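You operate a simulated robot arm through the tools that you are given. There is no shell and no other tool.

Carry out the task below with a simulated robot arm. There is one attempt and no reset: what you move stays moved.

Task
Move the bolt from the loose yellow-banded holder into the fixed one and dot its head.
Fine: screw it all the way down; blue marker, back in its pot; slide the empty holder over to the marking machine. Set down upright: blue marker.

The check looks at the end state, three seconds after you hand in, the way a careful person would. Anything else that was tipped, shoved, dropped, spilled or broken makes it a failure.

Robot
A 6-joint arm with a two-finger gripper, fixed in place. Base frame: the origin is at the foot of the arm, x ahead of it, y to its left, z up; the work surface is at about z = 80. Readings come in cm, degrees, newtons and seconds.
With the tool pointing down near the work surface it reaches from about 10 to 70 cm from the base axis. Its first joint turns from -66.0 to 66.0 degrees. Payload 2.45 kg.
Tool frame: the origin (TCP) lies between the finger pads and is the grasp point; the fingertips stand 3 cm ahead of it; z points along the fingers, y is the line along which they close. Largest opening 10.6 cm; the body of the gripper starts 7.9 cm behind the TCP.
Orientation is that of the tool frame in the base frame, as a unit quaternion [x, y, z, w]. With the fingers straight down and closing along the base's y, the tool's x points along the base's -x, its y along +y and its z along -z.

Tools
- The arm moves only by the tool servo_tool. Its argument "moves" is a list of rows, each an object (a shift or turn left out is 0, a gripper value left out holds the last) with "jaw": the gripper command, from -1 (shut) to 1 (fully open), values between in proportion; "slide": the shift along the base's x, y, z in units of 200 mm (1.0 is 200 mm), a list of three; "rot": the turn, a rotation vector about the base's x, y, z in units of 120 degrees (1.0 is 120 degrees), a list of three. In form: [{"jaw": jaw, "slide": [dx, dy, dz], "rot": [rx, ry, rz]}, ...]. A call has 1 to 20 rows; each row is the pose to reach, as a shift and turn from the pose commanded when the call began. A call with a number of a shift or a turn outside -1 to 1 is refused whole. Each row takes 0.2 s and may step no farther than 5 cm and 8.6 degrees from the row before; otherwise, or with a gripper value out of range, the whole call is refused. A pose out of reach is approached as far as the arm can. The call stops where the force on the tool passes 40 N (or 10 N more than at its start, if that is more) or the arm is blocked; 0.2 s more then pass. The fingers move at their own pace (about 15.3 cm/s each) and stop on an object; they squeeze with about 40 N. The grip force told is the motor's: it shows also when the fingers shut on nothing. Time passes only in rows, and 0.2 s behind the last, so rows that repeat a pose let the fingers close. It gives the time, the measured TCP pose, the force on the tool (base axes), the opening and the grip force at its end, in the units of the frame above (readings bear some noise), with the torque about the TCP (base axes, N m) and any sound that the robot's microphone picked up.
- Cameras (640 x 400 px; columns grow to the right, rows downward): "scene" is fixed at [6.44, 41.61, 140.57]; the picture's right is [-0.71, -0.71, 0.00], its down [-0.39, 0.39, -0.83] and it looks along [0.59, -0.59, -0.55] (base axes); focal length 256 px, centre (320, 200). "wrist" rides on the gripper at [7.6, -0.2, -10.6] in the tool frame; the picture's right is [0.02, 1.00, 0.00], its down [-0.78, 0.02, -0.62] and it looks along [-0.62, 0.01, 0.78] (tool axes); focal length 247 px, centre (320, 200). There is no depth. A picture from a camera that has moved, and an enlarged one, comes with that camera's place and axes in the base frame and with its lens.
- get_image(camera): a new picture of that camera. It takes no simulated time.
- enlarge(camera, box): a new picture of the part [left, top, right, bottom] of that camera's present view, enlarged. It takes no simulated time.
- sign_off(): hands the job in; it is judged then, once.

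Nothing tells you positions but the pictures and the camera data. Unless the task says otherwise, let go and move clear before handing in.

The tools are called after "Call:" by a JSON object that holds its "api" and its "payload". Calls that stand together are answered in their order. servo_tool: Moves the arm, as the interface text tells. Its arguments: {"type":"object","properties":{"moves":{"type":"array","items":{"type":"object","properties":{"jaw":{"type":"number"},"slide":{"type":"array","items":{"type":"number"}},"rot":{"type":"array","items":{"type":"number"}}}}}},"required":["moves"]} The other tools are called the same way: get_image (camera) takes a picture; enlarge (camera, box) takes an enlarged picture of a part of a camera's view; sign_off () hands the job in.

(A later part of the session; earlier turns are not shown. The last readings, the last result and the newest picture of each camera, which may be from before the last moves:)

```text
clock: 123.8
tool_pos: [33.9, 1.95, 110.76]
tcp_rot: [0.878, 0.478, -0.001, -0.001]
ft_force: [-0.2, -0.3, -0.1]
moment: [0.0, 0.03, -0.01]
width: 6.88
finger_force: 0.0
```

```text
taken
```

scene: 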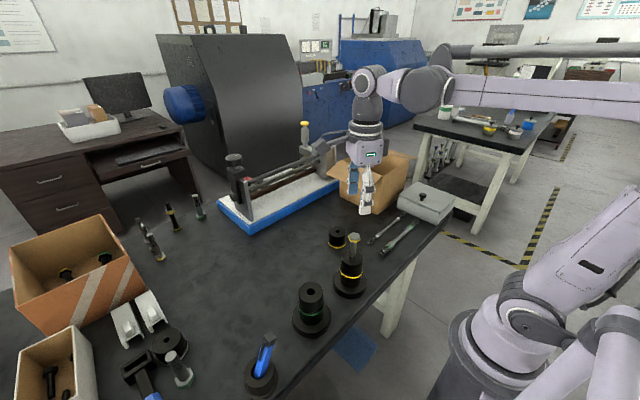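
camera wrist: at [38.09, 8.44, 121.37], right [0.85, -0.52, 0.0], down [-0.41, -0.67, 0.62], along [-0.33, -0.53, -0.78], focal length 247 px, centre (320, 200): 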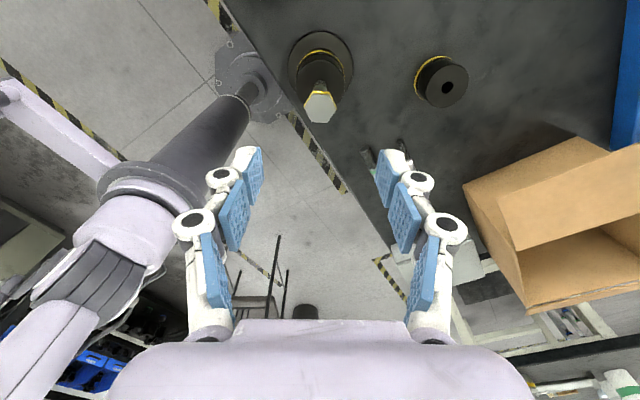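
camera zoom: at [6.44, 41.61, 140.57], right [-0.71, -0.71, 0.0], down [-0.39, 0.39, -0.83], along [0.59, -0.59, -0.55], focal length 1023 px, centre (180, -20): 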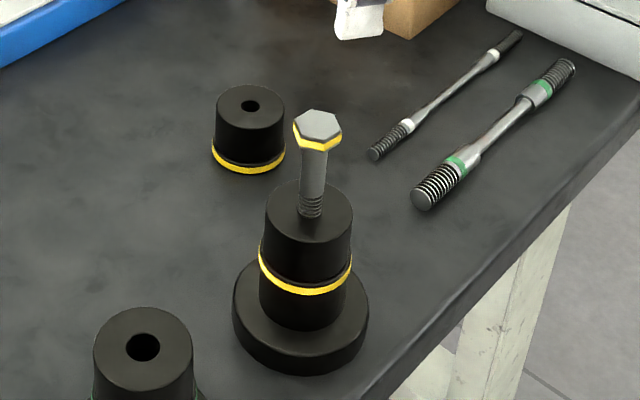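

Call:
{"api": "enlarge", "payload": {"camera": "scene", "box": [330, 220, 380, 262]}}

Call:
{"api": "enlarge", "payload": {"camera": "wrist", "box": [270, 20, 370, 140]}}

```text
9.52 times, centred on (355, 241) of scene
camera zoom: at [6.44, 41.61, 140.57], right [-0.71, -0.71, 0.0], down [-0.39, 0.39, -0.83], along [0.59, -0.59, -0.55], focal length 2435 px, centre (-13, -190)
```

zoom: 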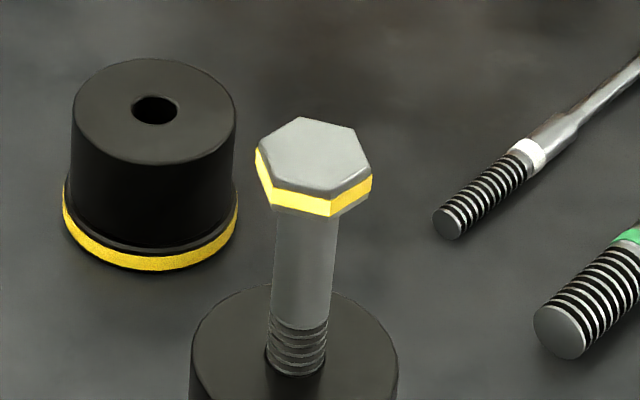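

```text
3.33 times, centred on (320, 80) of wrist
camera zoom: at [38.09, 8.44, 121.37], right [0.85, -0.52, 0.0], down [-0.41, -0.67, 0.62], along [-0.33, -0.53, -0.78], focal length 823 px, centre (320, 600)
```

zoom: 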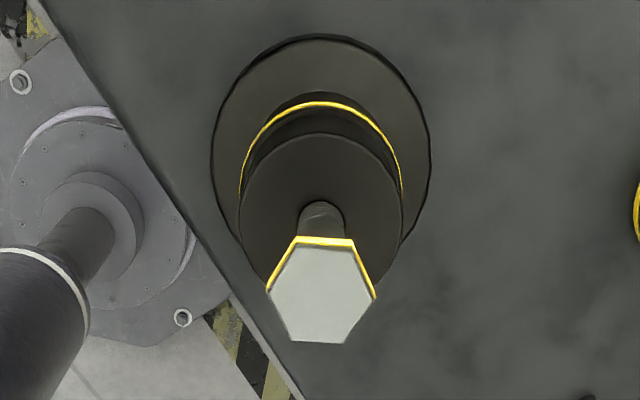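

The bolt is seated (it springs back to the same angle and height when released). Next is the marker pot, now near (31, 34) instead of about (34.4, 28.1); I'll move over there high up to look at it.

Call:
{"api": "servo_tool", "payload": {"moves": [{"jaw": 0.3, "slide": [-0.01, 0.1, 0.02], "rot": [0, 0, 0.06]}, {"slide": [-0.02, 0.25, 0.04], "rot": [0, 0, 0.12]}, {"slide": [-0.04, 0.4, 0.06], "rot": [0, 0, 0.18]}, {"slide": [-0.06, 0.55, 0.06], "rot": [0, 0, 0.24]}, {"slide": [-0.08, 0.7, 0.06], "rot": [0, 0, 0.3]}, {"slide": [-0.1, 0.85, 0.06], "rot": [0, 0, 0.36]}, {"slide": [-0.12, 1.0, 0.06], "rot": [0, 0, 0.42]}, {"slide": [-0.12, 1.0, 0.06], "rot": [0, 0, 0.48]}, {"slide": [-0.12, 1.0, 0.06], "rot": [0, 0, 0.525]}]}}

Call:
{"api": "servo_tool", "payload": {"moves": [{"jaw": 0.3, "slide": [-0.01, 0.15, 0]}, {"slide": [-0.02, 0.3, 0]}, {"slide": [-0.03, 0.45, 0]}, {"slide": [-0.03, 0.53, 0]}, {"slide": [-0.03, 0.53, 0]}]}}

Call:
{"api": "get_image", "payload": {"camera": "wrist"}}

Call:
{"api": "get_image", "payload": {"camera": "scene"}}

```text
clock: 125.8
tool_pos: [31.54, 22.03, 111.63]
tcp_rot: [0.498, 0.867, -0.001, 0.0]
ft_force: [0.2, -0.8, -0.1]
moment: [0.02, -0.03, 0.0]
width: 6.9
finger_force: 0.0
```

```text
clock: 127.0
tool_pos: [31.05, 32.52, 111.88]
tcp_rot: [0.498, 0.867, -0.002, 0.0]
ft_force: [0.1, 0.5, 0.1]
moment: [-0.02, 0.03, 0.01]
width: 6.87
finger_force: 0.1
```

```text
taken
camera wrist: at [27.15, 39.16, 122.5], right [0.85, 0.52, 0.0], down [0.41, -0.67, 0.62], along [0.32, -0.53, -0.78], focal length 247 px, centre (320, 200)
```

wrist: 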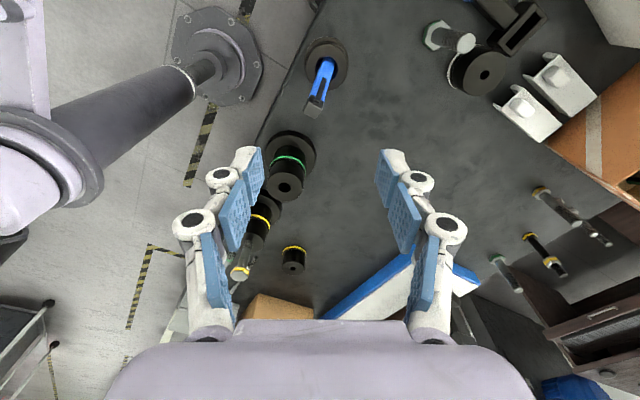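

```text
taken
```

scene: 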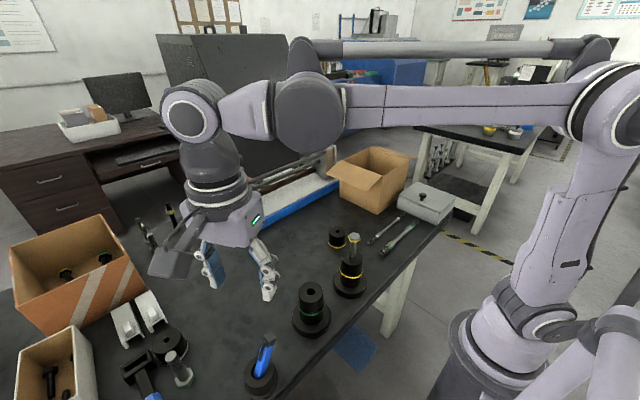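

Call:
{"api": "enlarge", "payload": {"camera": "wrist", "box": [270, 20, 370, 140]}}

Call:
{"api": "enlarge", "payload": {"camera": "scene", "box": [200, 310, 330, 400]}}

```text
3.33 times, centred on (320, 80) of wrist
camera zoom: at [27.15, 39.16, 122.5], right [0.85, 0.52, 0.0], down [0.41, -0.67, 0.62], along [0.32, -0.53, -0.78], focal length 823 px, centre (320, 600)
```

zoom: 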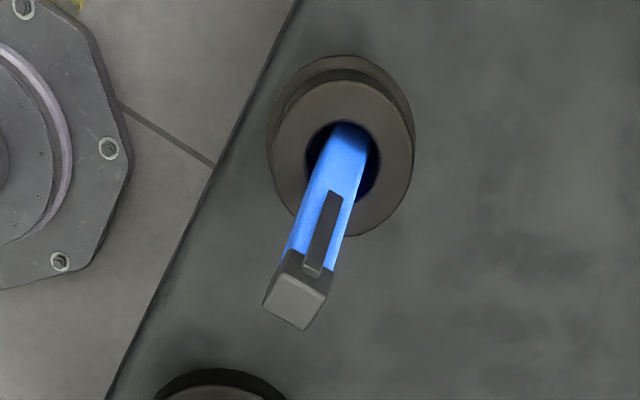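

```text
4.44 times, centred on (265, 355) of scene
camera zoom: at [6.44, 41.61, 140.57], right [-0.71, -0.71, 0.0], down [-0.39, 0.39, -0.83], along [0.59, -0.59, -0.55], focal length 1136 px, centre (564, -489)
```

zoom: 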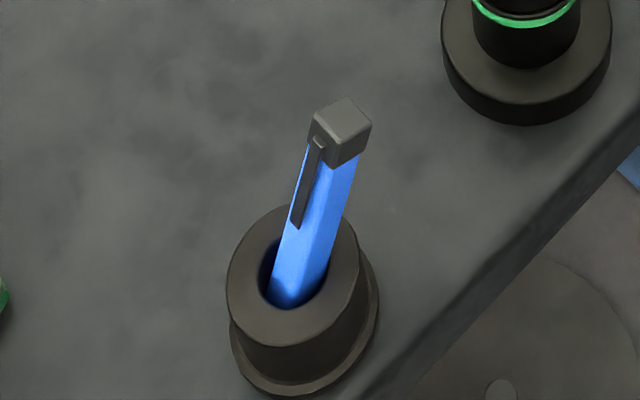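

The pot sits at about (31.4, 33.7) and its marker now leans about 23° toward -y; both were upright at about (34.4, 28.1) before the swing. I'll nudge the pot back by pushing low with the two fingers as a fork from the +y side, starting well clear of it.

Call:
{"api": "servo_tool", "payload": {"moves": [{"jaw": -0.245, "slide": [-0.05, 0.13, 0], "rot": [0, 0, -0.018]}, {"slide": [-0.1, 0.27, 0], "rot": [0, 0, -0.018]}, {"slide": [-0.1, 0.27, -0.2], "rot": [0, 0, -0.018]}, {"slide": [-0.1, 0.27, -0.4], "rot": [0, 0, -0.018]}, {"slide": [-0.1, 0.27, -0.6], "rot": [0, 0, -0.018]}, {"slide": [-0.1, 0.27, -0.8], "rot": [0, 0, -0.018]}, {"slide": [-0.1, 0.27, -0.9], "rot": [0, 0, -0.018]}, {"slide": [-0.1, 0.27, -0.9], "rot": [0, 0, -0.018]}]}}

Call:
{"api": "get_image", "payload": {"camera": "wrist"}}

Call:
{"api": "get_image", "payload": {"camera": "scene"}}

```text
clock: 128.8
tool_pos: [28.95, 37.93, 93.74]
tcp_rot: [0.515, 0.857, 0.0, -0.001]
ft_force: [-0.4, -0.4, -0.6]
moment: [0.01, 0.01, 0.0]
width: 4.02
finger_force: 0.2
```

```text
taken
camera wrist: at [25.29, 44.69, 104.46], right [0.87, 0.49, 0.0], down [0.38, -0.68, 0.62], along [0.3, -0.54, -0.78], focal length 247 px, centre (320, 200)
```

wrist: 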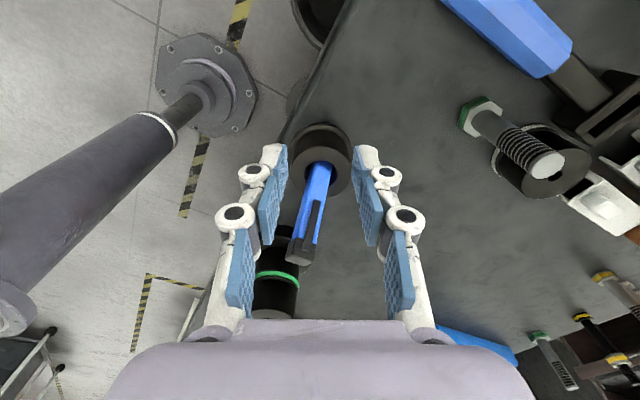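

```text
taken
```

scene: 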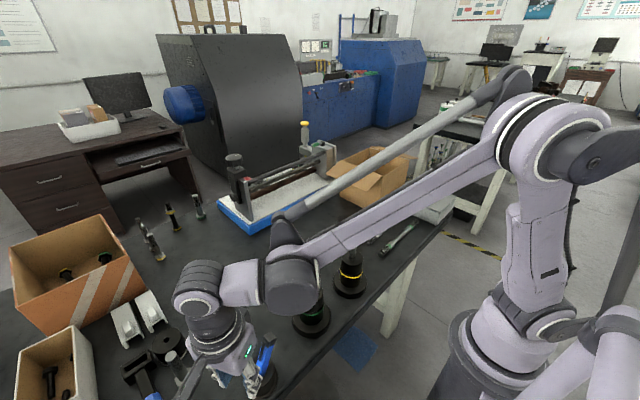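

Call:
{"api": "servo_tool", "payload": {"moves": [{"jaw": -0.245, "slide": [0, 0, -0.15]}, {"slide": [0, 0, -0.3]}, {"slide": [0, 0, -0.4]}, {"slide": [0, 0, -0.455]}, {"slide": [0, 0, -0.455]}]}}

Call:
{"api": "get_image", "payload": {"camera": "wrist"}}

Call:
{"api": "enlarge", "payload": {"camera": "scene", "box": [170, 280, 340, 400]}}

```text
clock: 130.0
tool_pos: [28.99, 38.1, 84.58]
tcp_rot: [0.516, 0.857, 0.0, -0.001]
ft_force: [0.3, 0.2, -0.1]
moment: [0.03, -0.01, -0.01]
width: 4.02
finger_force: 0.1
```

```text
taken
camera wrist: at [25.33, 44.75, 95.26], right [0.87, 0.49, 0.0], down [0.38, -0.68, 0.62], along [0.3, -0.54, -0.78], focal length 247 px, centre (320, 200)
```

wrist: 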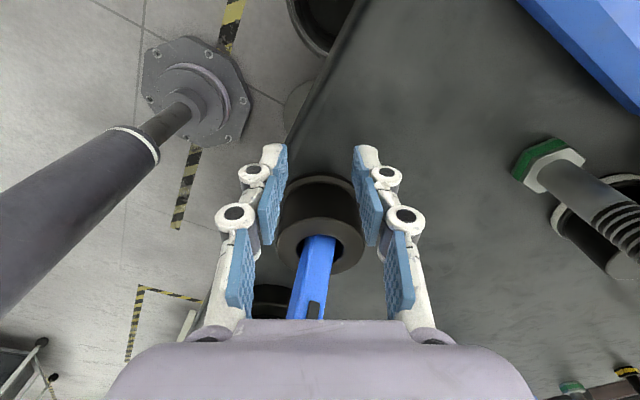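

```text
3.33 times, centred on (255, 340) of scene
camera zoom: at [6.44, 41.61, 140.57], right [-0.71, -0.71, 0.0], down [-0.39, 0.39, -0.83], along [0.59, -0.59, -0.55], focal length 852 px, centre (537, -267)
```

zoom: 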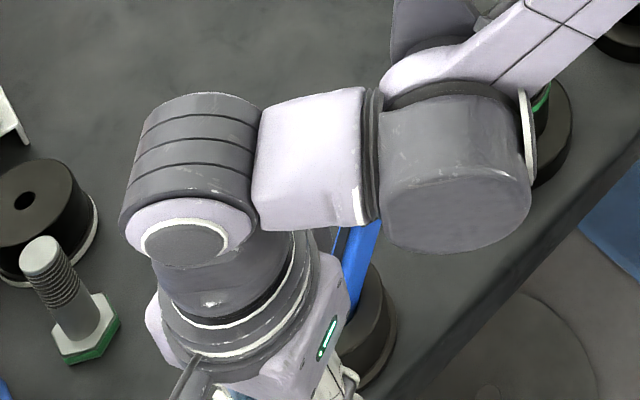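

The fork is lined up behind the pot with everything else clear. I'll push slowly along (0.47, -0.88).

Call:
{"api": "servo_tool", "payload": {"moves": [{"jaw": -0.245, "slide": [0.012, -0.0223, 0]}, {"slide": [0.024, -0.0446, 0]}, {"slide": [0.036, -0.0669, 0]}, {"slide": [0.048, -0.0891, 0]}, {"slide": [0.06, -0.1114, 0]}, {"slide": [0.072, -0.1337, 0]}, {"slide": [0.084, -0.156, 0]}, {"slide": [0.096, -0.1783, 0]}, {"slide": [0.096, -0.1783, 0]}]}}

Call:
{"api": "get_image", "payload": {"camera": "wrist"}}

```text
clock: 132.0
tool_pos: [30.92, 34.34, 84.73]
tcp_rot: [0.515, 0.857, -0.001, 0.0]
ft_force: [-0.6, 1.5, 0.9]
moment: [0.09, 0.01, 0.01]
width: 4.09
finger_force: 0.2
```

```text
taken
camera wrist: at [27.26, 41.01, 95.3], right [0.87, 0.49, 0.0], down [0.38, -0.68, 0.62], along [0.3, -0.54, -0.78], focal length 247 px, centre (320, 200)
```

wrist: 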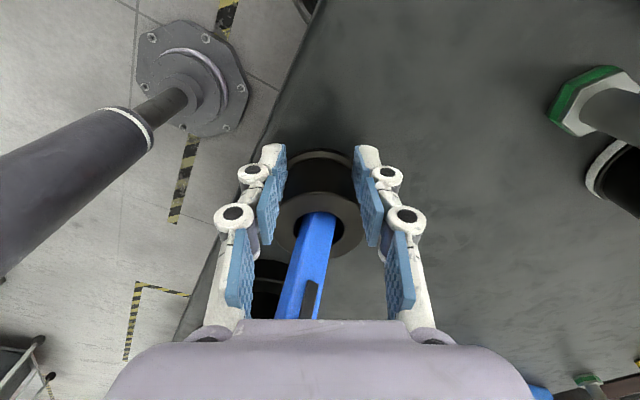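

Call:
{"api": "servo_tool", "payload": {"moves": [{"jaw": -0.245, "slide": [0.012, -0.0223, 0]}, {"slide": [0.024, -0.0446, 0]}, {"slide": [0.036, -0.0669, 0]}, {"slide": [0.048, -0.0891, 0]}, {"slide": [0.06, -0.1114, 0]}, {"slide": [0.072, -0.1337, 0]}, {"slide": [0.084, -0.156, 0]}, {"slide": [0.09, -0.167, 0]}, {"slide": [0.09, -0.167, 0]}, {"slide": [0.06, -0.1114, 0]}, {"slide": [0.0, 0.0, 0]}]}}

Call:
{"api": "get_image", "payload": {"camera": "wrist"}}

```text
clock: 134.4
tool_pos: [30.82, 34.48, 84.59]
tcp_rot: [0.515, 0.857, -0.001, 0.0]
ft_force: [-0.5, 0.3, -0.3]
moment: [0.01, 0.01, 0.01]
width: 4.0
finger_force: 0.2
```

```text
taken
camera wrist: at [27.24, 41.12, 95.33], right [0.87, 0.49, 0.0], down [0.38, -0.68, 0.62], along [0.3, -0.54, -0.78], focal length 247 px, centre (320, 200)
```

wrist: 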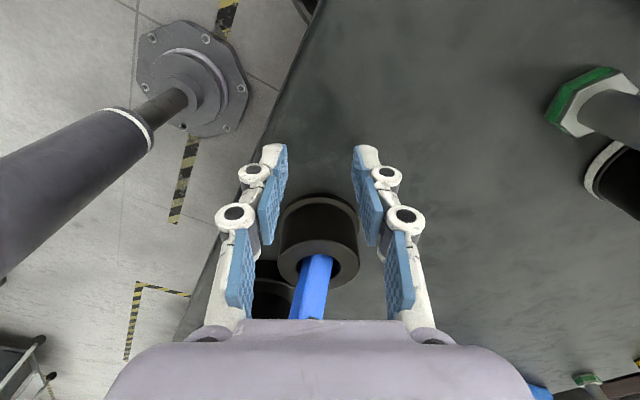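

Call:
{"api": "servo_tool", "payload": {"moves": [{"jaw": -0.245, "slide": [0, 0.02, 0.15]}, {"slide": [0, 0.02, 0.35]}, {"slide": [0, 0.02, 0.55]}, {"slide": [0, 0.02, 0.75]}, {"slide": [0, 0.0, 0.95]}, {"slide": [0.02, -0.1, 1.0]}, {"slide": [0.06, -0.25, 1.0]}, {"slide": [0.08, -0.35, 1.0]}, {"slide": [0.08, -0.35, 1.0]}]}}

Call:
{"api": "get_image", "payload": {"camera": "wrist"}}

Call:
{"api": "get_image", "payload": {"camera": "scene"}}

```text
clock: 136.4
tool_pos: [32.51, 27.44, 104.46]
tcp_rot: [0.514, 0.858, 0.0, -0.001]
ft_force: [-0.2, -0.2, 0.9]
moment: [0.01, -0.01, -0.02]
width: 4.01
finger_force: 0.1
```

```text
taken
camera wrist: at [28.86, 34.05, 115.24], right [0.87, 0.49, 0.0], down [0.38, -0.68, 0.62], along [0.3, -0.54, -0.78], focal length 247 px, centre (320, 200)
```

wrist: 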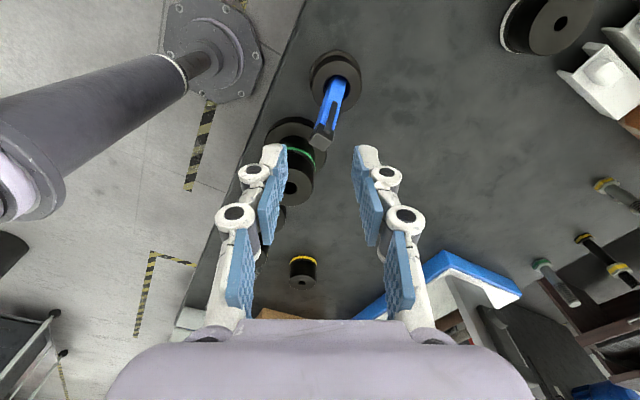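

```text
taken
```

scene: 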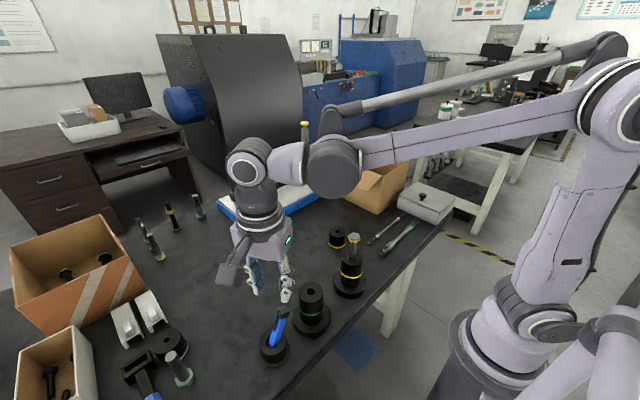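

Call:
{"api": "enlarge", "payload": {"camera": "scene", "box": [240, 190, 460, 380]}}

Call:
{"api": "enlarge", "payload": {"camera": "wrist", "box": [280, 30, 400, 170]}}

```text
2.11 times, centred on (350, 285) of scene
camera zoom: at [6.44, 41.61, 140.57], right [-0.71, -0.71, 0.0], down [-0.39, 0.39, -0.83], along [0.59, -0.59, -0.55], focal length 538 px, centre (257, 21)
```

zoom: 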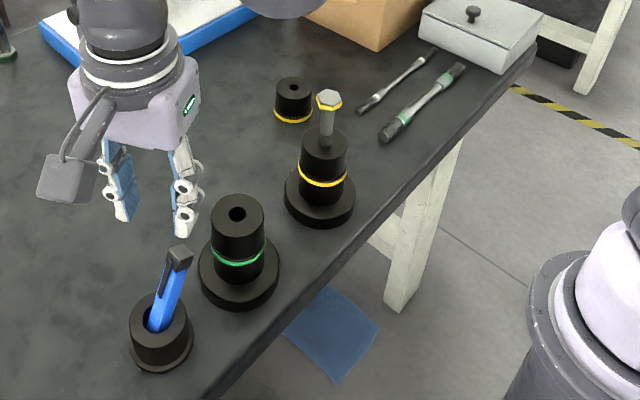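

```text
2.86 times, centred on (340, 100) of wrist
camera zoom: at [28.86, 34.05, 115.24], right [0.87, 0.49, 0.0], down [0.38, -0.68, 0.62], along [0.3, -0.54, -0.78], focal length 706 px, centre (263, 486)
```

zoom: 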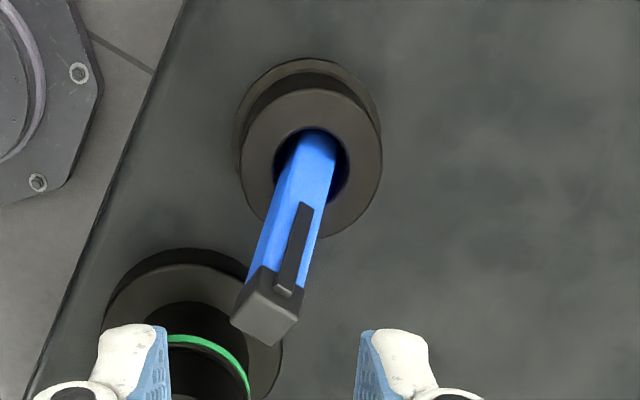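

The pot is back within about 3 mm of its original place (34.2, 28.2), with the marker leaning about 25° toward -y. To grip it along its own axis, I'll yaw to close along x and tilt the tool to match the lean, starting well above it.

Call:
{"api": "servo_tool", "payload": {"moves": [{"jaw": 0.0, "slide": [0.02, -0.08, 0.02], "rot": [0, 0, -0.06]}, {"slide": [0.045, -0.18, 0.04], "rot": [0, 0, -0.12]}, {"slide": [0.07, -0.28, 0.06], "rot": [0, 0, -0.18]}, {"slide": [0.0855, -0.347, 0.07], "rot": [0, 0, -0.234]}, {"slide": [0.0855, -0.347, 0.07], "rot": [0, 0, -0.234]}]}}

Call:
{"api": "servo_tool", "payload": {"moves": [{"jaw": 0.0, "rot": [0.06, 0, 0]}, {"rot": [0.12, 0, 0]}, {"rot": [0.18, 0, 0]}, {"rot": [0.2067, 0, 0]}, {"rot": [0.2067, 0, 0]}]}}

Call:
{"api": "get_image", "payload": {"camera": "wrist"}}

Call:
{"api": "get_image", "payload": {"camera": "scene"}}

```text
clock: 137.6
tool_pos: [34.26, 20.51, 106.13]
tcp_rot: [0.709, 0.706, -0.001, -0.001]
ft_force: [-0.1, 0.0, 0.0]
moment: [0.02, 0.02, -0.01]
width: 5.28
finger_force: 0.1
```

```text
clock: 138.8
tool_pos: [34.3, 20.45, 106.11]
tcp_rot: [0.69, 0.691, 0.152, -0.153]
ft_force: [0.1, -0.2, -0.3]
moment: [0.0, -0.04, -0.02]
width: 5.3
finger_force: 0.0
```

```text
taken
camera wrist: at [34.22, 22.94, 118.97], right [1.0, 0.02, 0.01], down [0.02, -0.97, 0.23], along [0.01, -0.23, -0.97], focal length 247 px, centre (320, 200)
```

wrist: 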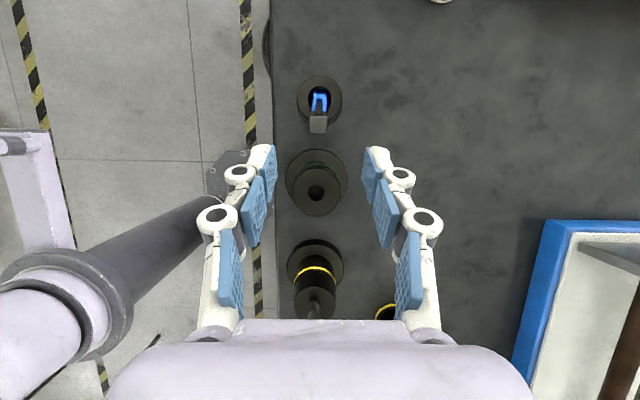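

```text
taken
```

scene: 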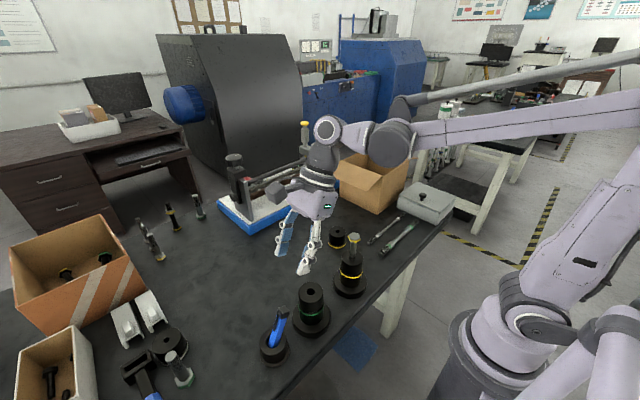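

Call:
{"api": "enlarge", "payload": {"camera": "wrist", "box": [280, 60, 360, 150]}}

Call:
{"api": "enlarge", "payload": {"camera": "scene", "box": [240, 250, 340, 380]}}

```text
4.44 times, centred on (320, 105) of wrist
camera zoom: at [34.22, 22.94, 118.97], right [1.0, 0.02, 0.01], down [0.02, -0.97, 0.23], along [0.01, -0.23, -0.97], focal length 1098 px, centre (320, 622)
```

zoom: 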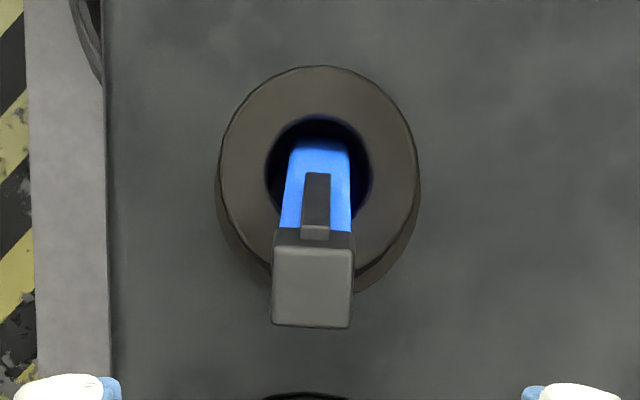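

```text
3.08 times, centred on (290, 315) of scene
camera zoom: at [6.44, 41.61, 140.57], right [-0.71, -0.71, 0.0], down [-0.39, 0.39, -0.83], along [0.59, -0.59, -0.55], focal length 787 px, centre (412, -154)
```

zoom: 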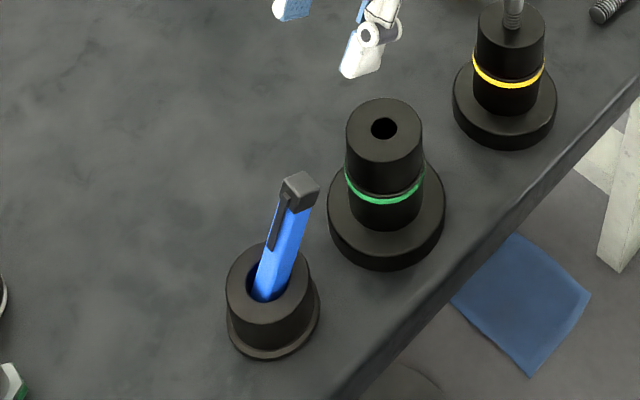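

The view shows the marker square to the gripper; its cap top is near (34.1, 24.5, 91.2). I'll line up above it on its axis, then slide in along that axis.

Call:
{"api": "servo_tool", "payload": {"moves": [{"jaw": 0.0, "slide": [-0.004, 0.007, -0.12]}, {"slide": [-0.008, 0.014, -0.24]}, {"slide": [-0.0115, 0.02, -0.355]}, {"slide": [-0.0115, 0.02, -0.355]}]}}

Call:
{"api": "get_image", "payload": {"camera": "wrist"}}

Call:
{"api": "enlarge", "payload": {"camera": "scene", "box": [240, 250, 340, 380]}}

```text
clock: 139.8
tool_pos: [34.02, 20.84, 98.99]
tcp_rot: [0.691, 0.69, 0.152, -0.152]
ft_force: [-0.3, 0.3, 0.4]
moment: [0.01, -0.01, -0.01]
width: 5.3
finger_force: 0.1
```

```text
taken
camera wrist: at [33.95, 23.35, 111.81], right [1.0, 0.02, 0.01], down [0.02, -0.97, 0.24], along [0.01, -0.24, -0.97], focal length 247 px, centre (320, 200)
```

wrist: 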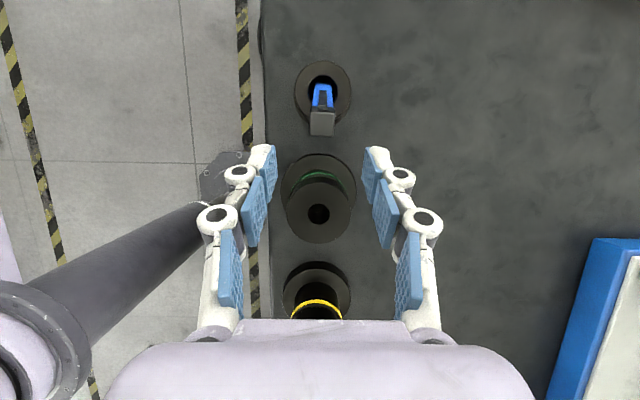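

```text
3.08 times, centred on (290, 315) of scene
camera zoom: at [6.44, 41.61, 140.57], right [-0.71, -0.71, 0.0], down [-0.39, 0.39, -0.83], along [0.59, -0.59, -0.55], focal length 787 px, centre (412, -154)
```

zoom: 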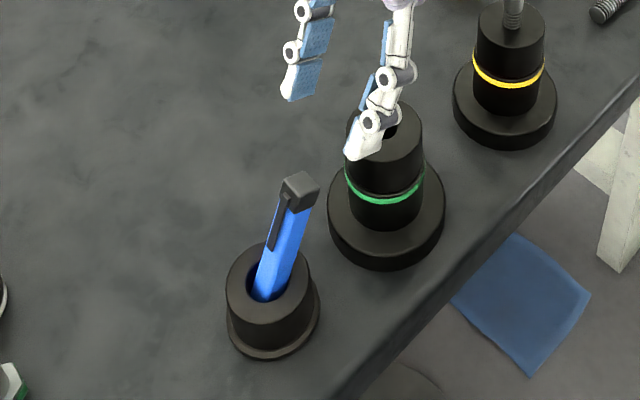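

Call:
{"api": "enlarge", "payload": {"camera": "wrist", "box": [280, 50, 360, 150]}}

```text
4.00 times, centred on (320, 100) of wrist
camera zoom: at [33.95, 23.35, 111.81], right [1.0, 0.02, 0.01], down [0.02, -0.97, 0.24], along [0.01, -0.24, -0.97], focal length 988 px, centre (320, 600)
```

zoom: 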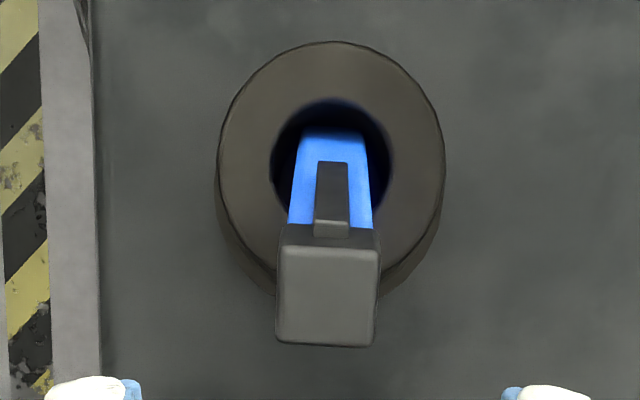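

The marker lies on the tool axis, parallel to it. I'll advance along the axis, stop short of the pot rim, and close.

Call:
{"api": "servo_tool", "payload": {"moves": [{"jaw": 0.0, "slide": [0.001, 0.062, -0.134]}, {"slide": [0.002, 0.124, -0.268]}, {"slide": [0.003, 0.186, -0.402]}, {"slide": [0.0045, 0.225, -0.487]}, {"slide": [0.0045, 0.245, -0.531]}, {"slide": [0.0045, 0.245, -0.531]}]}}

Call:
{"api": "get_image", "payload": {"camera": "wrist"}}

Call:
{"api": "enlarge", "payload": {"camera": "scene", "box": [240, 250, 340, 380]}}

```text
clock: 141.2
tool_pos: [33.96, 25.71, 88.32]
tcp_rot: [0.69, 0.691, 0.152, -0.152]
ft_force: [0.3, -0.1, 0.6]
moment: [0.01, -0.04, -0.01]
width: 5.28
finger_force: 0.2
```

```text
taken
camera wrist: at [33.95, 28.25, 101.14], right [1.0, 0.02, 0.01], down [0.02, -0.97, 0.24], along [0.01, -0.24, -0.97], focal length 247 px, centre (320, 200)
```

wrist: 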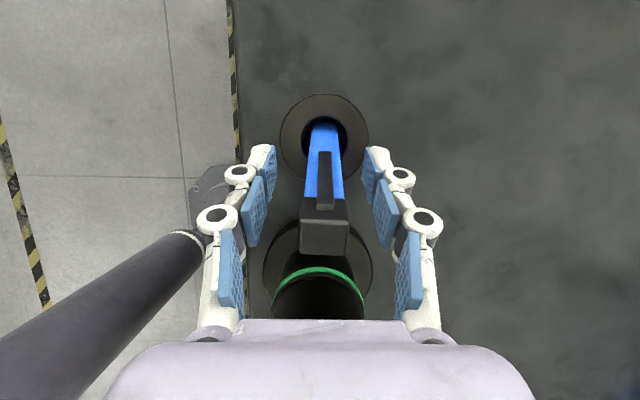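

```text
3.08 times, centred on (290, 315) of scene
camera zoom: at [6.44, 41.61, 140.57], right [-0.71, -0.71, 0.0], down [-0.39, 0.39, -0.83], along [0.59, -0.59, -0.55], focal length 787 px, centre (412, -154)
```

zoom: 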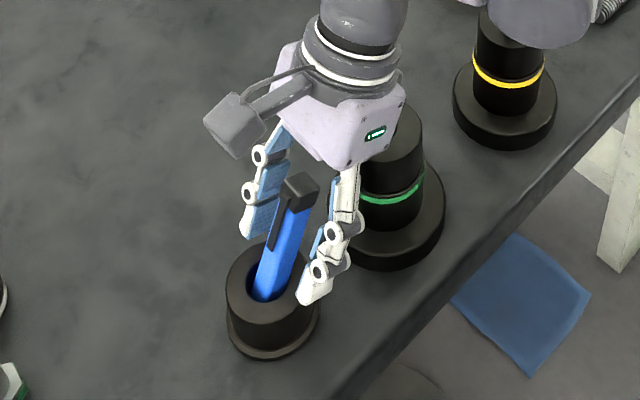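

Call:
{"api": "get_image", "payload": {"camera": "scene"}}

```text
taken
```

scene: 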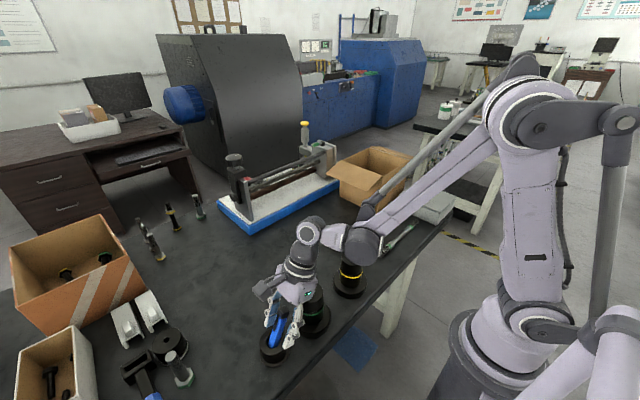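

The arm joint only appears in front of the bolt; it's at about (21, 16, 112), well clear. I'll close on the marker.

Call:
{"api": "servo_tool", "payload": {"moves": [{"jaw": -0.5}, {"jaw": -1}, {"jaw": -1}, {"jaw": -1}]}}

Call:
{"api": "enlarge", "payload": {"camera": "wrist", "box": [250, 80, 400, 280]}}

```text
clock: 142.2
tool_pos: [34.01, 25.8, 88.31]
tcp_rot: [0.691, 0.69, 0.152, -0.153]
ft_force: [1.5, -0.4, 0.5]
moment: [-0.02, -0.12, -0.08]
width: 1.7
finger_force: 39.8
```

```text
2.00 times, centred on (325, 180) of wrist
camera zoom: at [33.97, 28.23, 101.16], right [1.0, 0.02, 0.01], down [0.02, -0.97, 0.24], along [0.01, -0.24, -0.97], focal length 494 px, centre (310, 240)
```

zoom: 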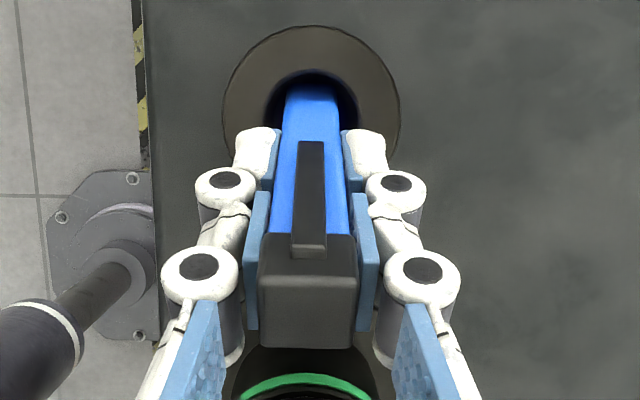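

Gripped at 1.70 cm with little side load. I'll draw it out along its own axis, then straight up.

Call:
{"api": "servo_tool", "payload": {"moves": [{"jaw": -1, "slide": [0, -0.01, 0.022]}, {"slide": [0, -0.042, 0.091]}, {"slide": [0, -0.084, 0.182]}, {"slide": [0, -0.126, 0.273]}, {"slide": [0, -0.126, 0.4]}, {"slide": [0, -0.126, 0.6]}, {"slide": [0, -0.126, 0.7]}, {"slide": [0, -0.126, 0.7]}]}}

Call:
{"api": "get_image", "payload": {"camera": "wrist"}}

Call:
{"api": "enlarge", "payload": {"camera": "scene", "box": [220, 180, 380, 380]}}

```text
clock: 144.0
tool_pos: [34.08, 23.34, 102.49]
tcp_rot: [0.691, 0.69, 0.152, -0.152]
ft_force: [0.2, -0.5, 0.3]
moment: [-0.04, 0.01, 0.0]
width: 1.67
finger_force: 40.2
```

```text
taken
camera wrist: at [34.12, 25.73, 115.3], right [1.0, 0.02, 0.01], down [0.02, -0.97, 0.24], along [0.01, -0.24, -0.97], focal length 247 px, centre (320, 200)
```

wrist: 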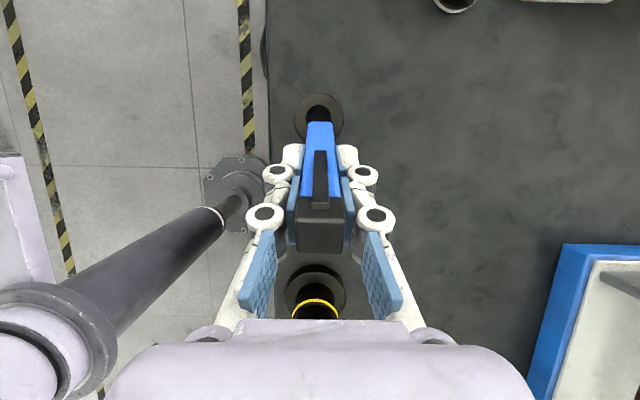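

```text
2.00 times, centred on (300, 280) of scene
camera zoom: at [6.44, 41.61, 140.57], right [-0.71, -0.71, 0.0], down [-0.39, 0.39, -0.83], along [0.59, -0.59, -0.55], focal length 511 px, centre (360, 40)
```

zoom: 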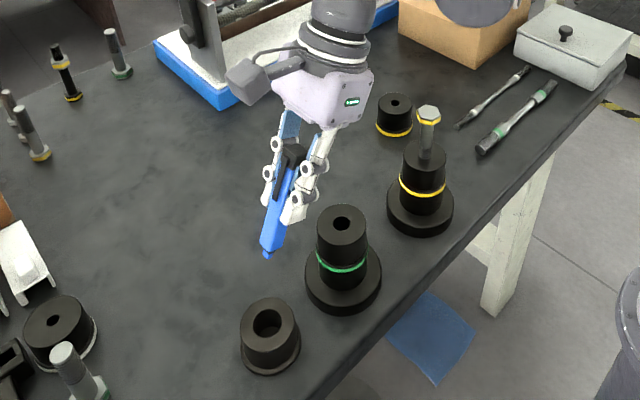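

The marker is out, with a small nib at its lower end. I'll look closer at the nib and the empty pot.

Call:
{"api": "enlarge", "payload": {"camera": "scene", "box": [270, 225, 330, 310]}}

Call:
{"api": "enlarge", "payload": {"camera": "scene", "box": [265, 320, 325, 375]}}

Call:
{"api": "enlarge", "payload": {"camera": "wrist", "box": [260, 80, 380, 270]}}

```text
4.71 times, centred on (300, 268) of scene
camera zoom: at [6.44, 41.61, 140.57], right [-0.71, -0.71, 0.0], down [-0.39, 0.39, -0.83], along [0.59, -0.59, -0.55], focal length 1203 px, centre (414, -118)
```

zoom: 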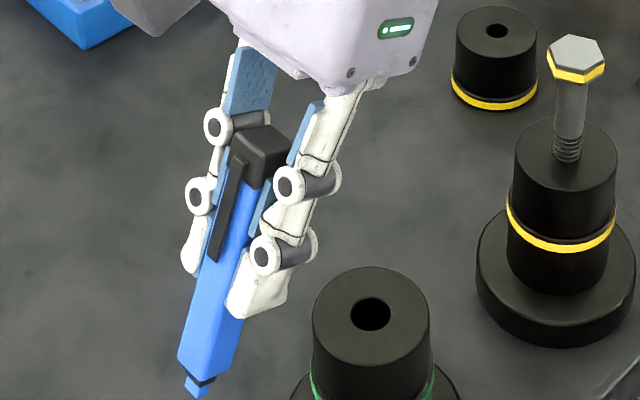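

```text
7.27 times, centred on (295, 348) of scene
camera zoom: at [6.44, 41.61, 140.57], right [-0.71, -0.71, 0.0], down [-0.39, 0.39, -0.83], along [0.59, -0.59, -0.55], focal length 1860 px, centre (502, -873)
```

zoom: 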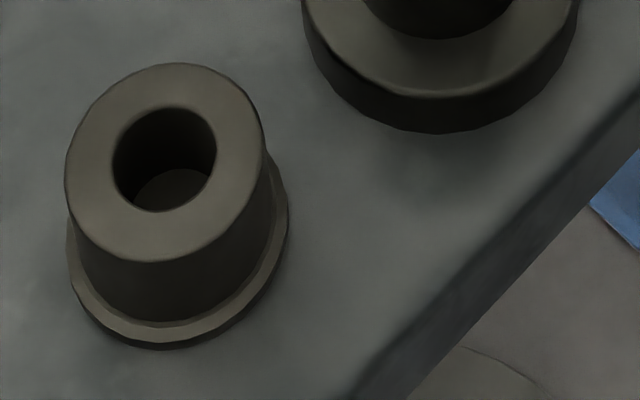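

```text
2.11 times, centred on (320, 175) of wrist
camera zoom: at [34.12, 25.73, 115.3], right [1.0, 0.02, 0.01], down [0.02, -0.97, 0.24], along [0.01, -0.24, -0.97], focal length 520 px, centre (320, 253)
```

zoom: 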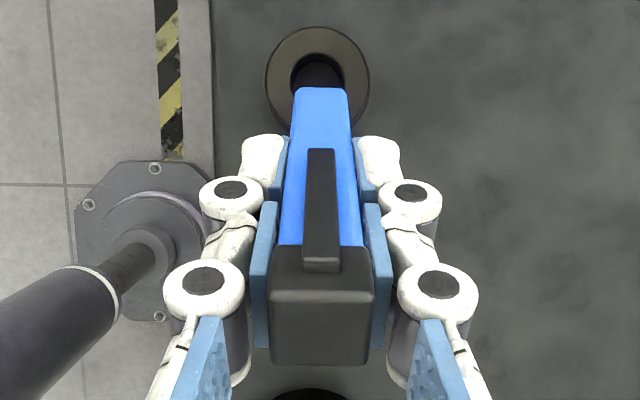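

The nib is at the bottom, about 8 cm below the grip point. I'll bring the marker upright and carry it over high above the bolt head.

Call:
{"api": "servo_tool", "payload": {"moves": [{"jaw": -1, "slide": [0, 0, 0.1], "rot": [-0.05, 0, 0]}, {"slide": [0, 0, 0.25], "rot": [-0.1, 0, 0]}, {"slide": [0, 0, 0.4], "rot": [-0.15, 0, 0]}, {"slide": [0, 0, 0.5], "rot": [-0.2067, 0, 0]}, {"slide": [0, -0.1, 0.5], "rot": [-0.2067, 0, 0]}, {"slide": [0, -0.3, 0.5], "rot": [-0.2067, 0, 0]}, {"slide": [0, -0.5, 0.5], "rot": [-0.2067, 0, 0]}, {"slide": [0, -0.7, 0.5], "rot": [-0.2067, 0, 0]}, {"slide": [0, -0.9, 0.5], "rot": [-0.2067, 0, 0]}, {"slide": [0, -1.0, 0.5], "rot": [-0.2067, 0, 0]}, {"slide": [0, -1.0, 0.5], "rot": [-0.2067, 0, 0]}]}}

Call:
{"api": "get_image", "payload": {"camera": "wrist"}}

Call:
{"api": "enlarge", "payload": {"camera": "scene", "box": [290, 140, 410, 300]}}

```text
clock: 146.4
tool_pos: [33.91, 3.05, 112.41]
tcp_rot: [0.707, 0.707, 0.0, -0.001]
ft_force: [0.1, 0.2, -0.8]
moment: [0.0, 0.01, -0.01]
width: 1.69
finger_force: 39.8
```

```text
taken
camera wrist: at [33.88, 10.8, 122.96], right [1.0, 0.02, 0.0], down [0.02, -0.78, 0.62], along [0.01, -0.62, -0.78], focal length 247 px, centre (320, 200)
```

wrist: 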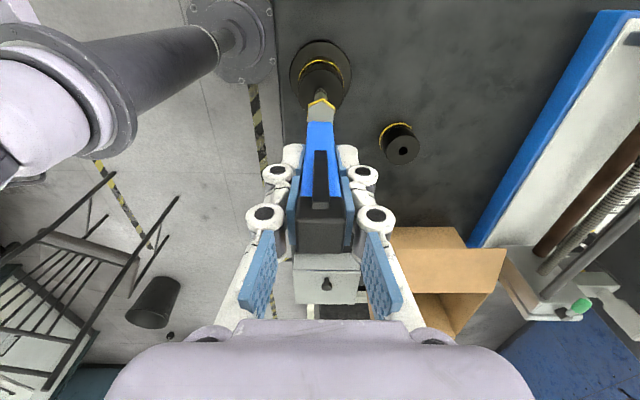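

```text
2.50 times, centred on (350, 220) of scene
camera zoom: at [6.44, 41.61, 140.57], right [-0.71, -0.71, 0.0], down [-0.39, 0.39, -0.83], along [0.59, -0.59, -0.55], focal length 639 px, centre (245, 150)
```

zoom: 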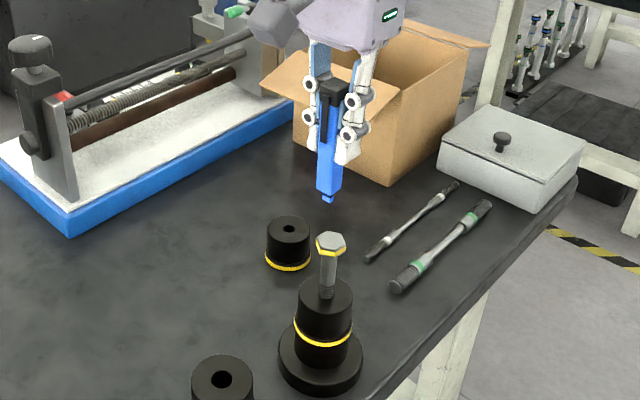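

Call:
{"api": "servo_tool", "payload": {"moves": [{"jaw": -1, "slide": [-0.002, -0.03, -0.05]}, {"slide": [-0.002, -0.058, -0.12]}, {"slide": [-0.002, -0.058, -0.18]}, {"slide": [-0.002, -0.058, -0.18]}]}}

Call:
{"api": "enlarge", "payload": {"camera": "wrist", "box": [270, 30, 380, 180]}}

Call:
{"api": "enlarge", "payload": {"camera": "scene", "box": [325, 195, 385, 275]}}

```text
clock: 147.4
tool_pos: [33.87, 2.06, 108.79]
tcp_rot: [0.707, 0.707, -0.001, 0.0]
ft_force: [-0.4, -0.6, -1.0]
moment: [0.0, 0.0, 0.0]
width: 1.66
finger_force: 40.7
```

```text
2.67 times, centred on (325, 105) of wrist
camera zoom: at [33.86, 9.71, 119.38], right [1.0, 0.02, 0.0], down [0.02, -0.78, 0.62], along [0.01, -0.62, -0.78], focal length 659 px, centre (307, 453)
```

zoom: 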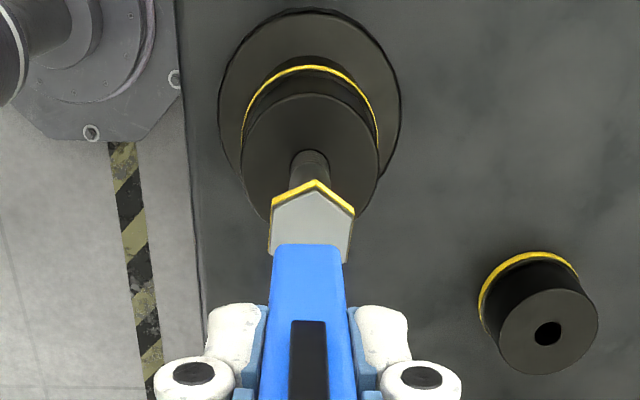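

```text
5.00 times, centred on (355, 235) of scene
camera zoom: at [6.44, 41.61, 140.57], right [-0.71, -0.71, 0.0], down [-0.39, 0.39, -0.83], along [0.59, -0.59, -0.55], focal length 1278 px, centre (145, 25)
```

zoom: 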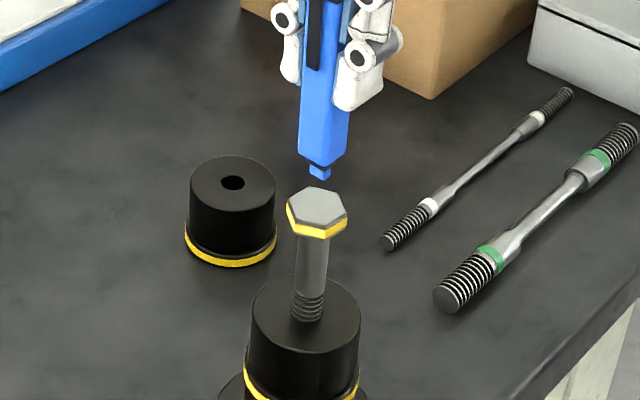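

Nib and head centre line up to about 1 mm. I'll shift by (+0.1, -0.1), come down most of the gap, then creep until contact.

Call:
{"api": "servo_tool", "payload": {"moves": [{"jaw": -1, "slide": [0.005, -0.005, -0.02]}, {"slide": [0.005, -0.005, -0.05]}, {"slide": [0.005, -0.005, -0.08]}, {"slide": [0.005, -0.005, -0.08]}]}}

Call:
{"api": "enlarge", "payload": {"camera": "scene", "box": [335, 215, 375, 260]}}

```text
clock: 148.4
tool_pos: [34.02, 2.03, 107.08]
tcp_rot: [0.707, 0.707, -0.001, -0.001]
ft_force: [0.2, -0.2, -0.3]
moment: [-0.02, 0.02, -0.01]
width: 1.67
finger_force: 40.3
```

```text
8.89 times, centred on (355, 238) of scene
camera zoom: at [6.44, 41.61, 140.57], right [-0.71, -0.71, 0.0], down [-0.39, 0.39, -0.83], along [0.59, -0.59, -0.55], focal length 2273 px, centre (9, -133)
```

zoom: 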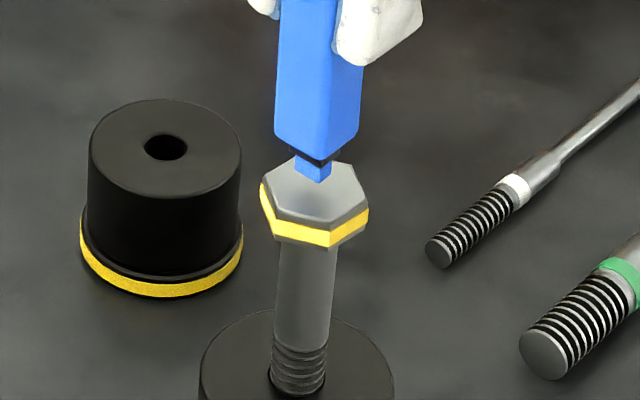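

Call:
{"api": "servo_tool", "payload": {"moves": [{"jaw": -1, "slide": [0, 0, -0.005]}, {"slide": [0, 0, -0.01]}, {"slide": [0, 0, -0.015]}, {"slide": [0, 0, -0.015]}]}}

Call:
{"api": "enlarge", "payload": {"camera": "scene", "box": [335, 215, 375, 260]}}

```text
clock: 149.4
tool_pos: [34.1, 2.02, 106.99]
tcp_rot: [0.707, 0.707, -0.001, 0.0]
ft_force: [-0.1, -0.4, -0.1]
moment: [-0.01, 0.0, 0.03]
width: 1.65
finger_force: 40.2
```

```text
8.89 times, centred on (355, 238) of scene
camera zoom: at [6.44, 41.61, 140.57], right [-0.71, -0.71, 0.0], down [-0.39, 0.39, -0.83], along [0.59, -0.59, -0.55], focal length 2273 px, centre (9, -133)
```

zoom: 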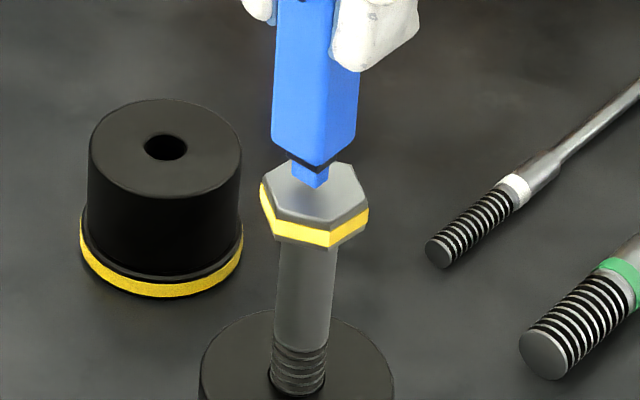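

Call:
{"api": "servo_tool", "payload": {"moves": [{"jaw": -1, "slide": [0.002, 0, -0.0025]}, {"slide": [0.002, 0, -0.005]}, {"slide": [0.002, 0, -0.0075]}, {"slide": [0.002, 0, -0.01]}, {"slide": [0.002, 0, -0.01]}]}}

Call:
{"api": "enlarge", "payload": {"camera": "scene", "box": [335, 215, 375, 260]}}

```text
clock: 150.6
tool_pos: [34.16, 2.0, 106.65]
tcp_rot: [0.707, 0.707, 0.0, 0.0]
ft_force: [-0.4, 0.5, -0.5]
moment: [-0.01, 0.0, -0.02]
width: 1.69
finger_force: 39.1
```

```text
8.89 times, centred on (355, 238) of scene
camera zoom: at [6.44, 41.61, 140.57], right [-0.71, -0.71, 0.0], down [-0.39, 0.39, -0.83], along [0.59, -0.59, -0.55], focal length 2273 px, centre (9, -133)
```

zoom: 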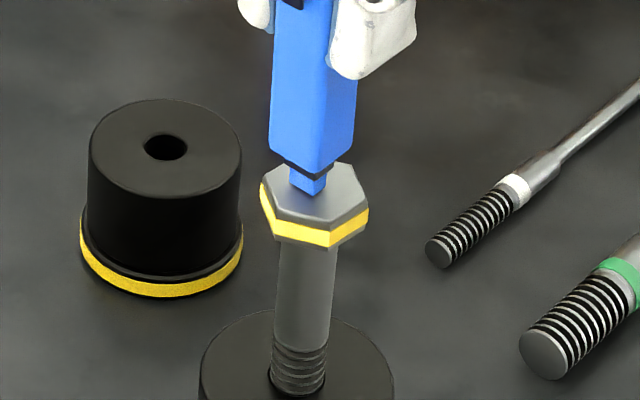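

Call:
{"api": "servo_tool", "payload": {"moves": [{"jaw": -1, "slide": [-0.003, -0.004, 0]}, {"slide": [-0.005, -0.006, -0.0025]}, {"slide": [-0.005, -0.006, -0.005]}, {"slide": [-0.005, -0.006, -0.0075]}, {"slide": [-0.005, -0.006, -0.0075]}]}}

Call:
{"api": "enlarge", "payload": {"camera": "scene", "box": [335, 215, 375, 260]}}

```text
clock: 151.8
tool_pos: [33.95, 1.93, 106.62]
tcp_rot: [0.707, 0.707, 0.0, 0.0]
ft_force: [-1.1, 0.2, 13.1]
moment: [0.05, 0.03, 0.04]
width: 1.65
finger_force: 40.2
```

```text
8.89 times, centred on (355, 238) of scene
camera zoom: at [6.43, 41.61, 140.57], right [-0.71, -0.71, 0.0], down [-0.39, 0.39, -0.83], along [0.59, -0.59, -0.55], focal length 2273 px, centre (9, -133)
```

zoom: 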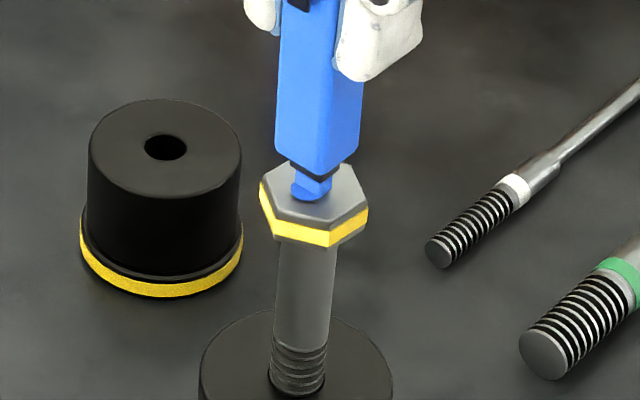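

Contact at about 13 N, and blue shows at the nib. I'll lift straight up and check the dot.

Call:
{"api": "servo_tool", "payload": {"moves": [{"jaw": -1, "slide": [0, 0, 0.01]}, {"slide": [0, 0, 0.05]}, {"slide": [0, 0, 0.15]}, {"slide": [0, 0, 0.3]}, {"slide": [0, 0, 0.3]}]}}

Call:
{"api": "enlarge", "payload": {"camera": "scene", "box": [335, 215, 375, 260]}}

Call:
{"api": "enlarge", "payload": {"camera": "wrist", "box": [270, 30, 380, 180]}}

```text
clock: 153.0
tool_pos: [34.23, 1.86, 112.42]
tcp_rot: [0.707, 0.707, -0.001, -0.001]
ft_force: [-0.3, 0.5, 0.4]
moment: [-0.01, 0.01, 0.03]
width: 1.66
finger_force: 40.1
```

```text
8.89 times, centred on (355, 238) of scene
camera zoom: at [6.44, 41.61, 140.57], right [-0.71, -0.71, 0.0], down [-0.39, 0.39, -0.83], along [0.59, -0.59, -0.55], focal length 2273 px, centre (9, -133)
```

zoom: 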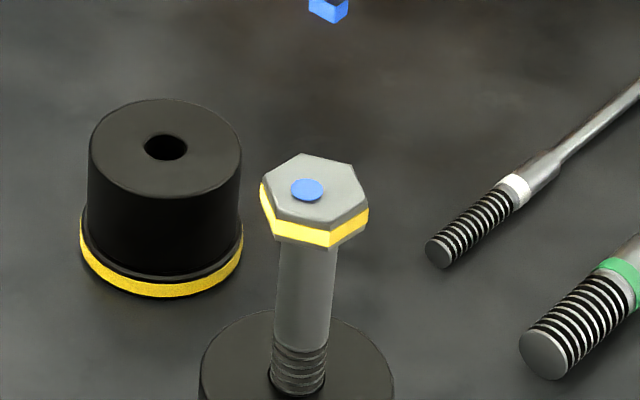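

```text
2.67 times, centred on (325, 105) of wrist
camera zoom: at [34.15, 9.47, 123.15], right [1.0, 0.02, 0.0], down [0.02, -0.78, 0.62], along [0.01, -0.62, -0.78], focal length 659 px, centre (307, 453)
```

zoom: 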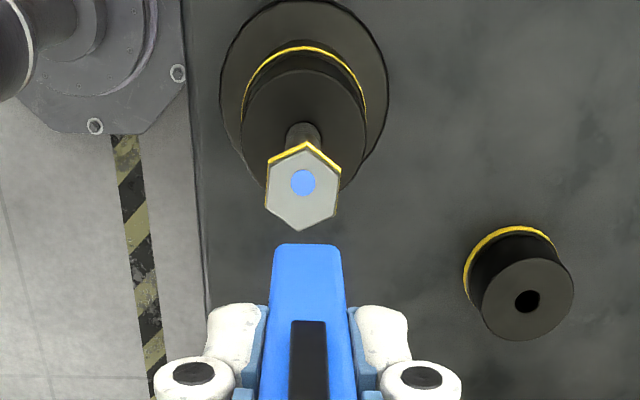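

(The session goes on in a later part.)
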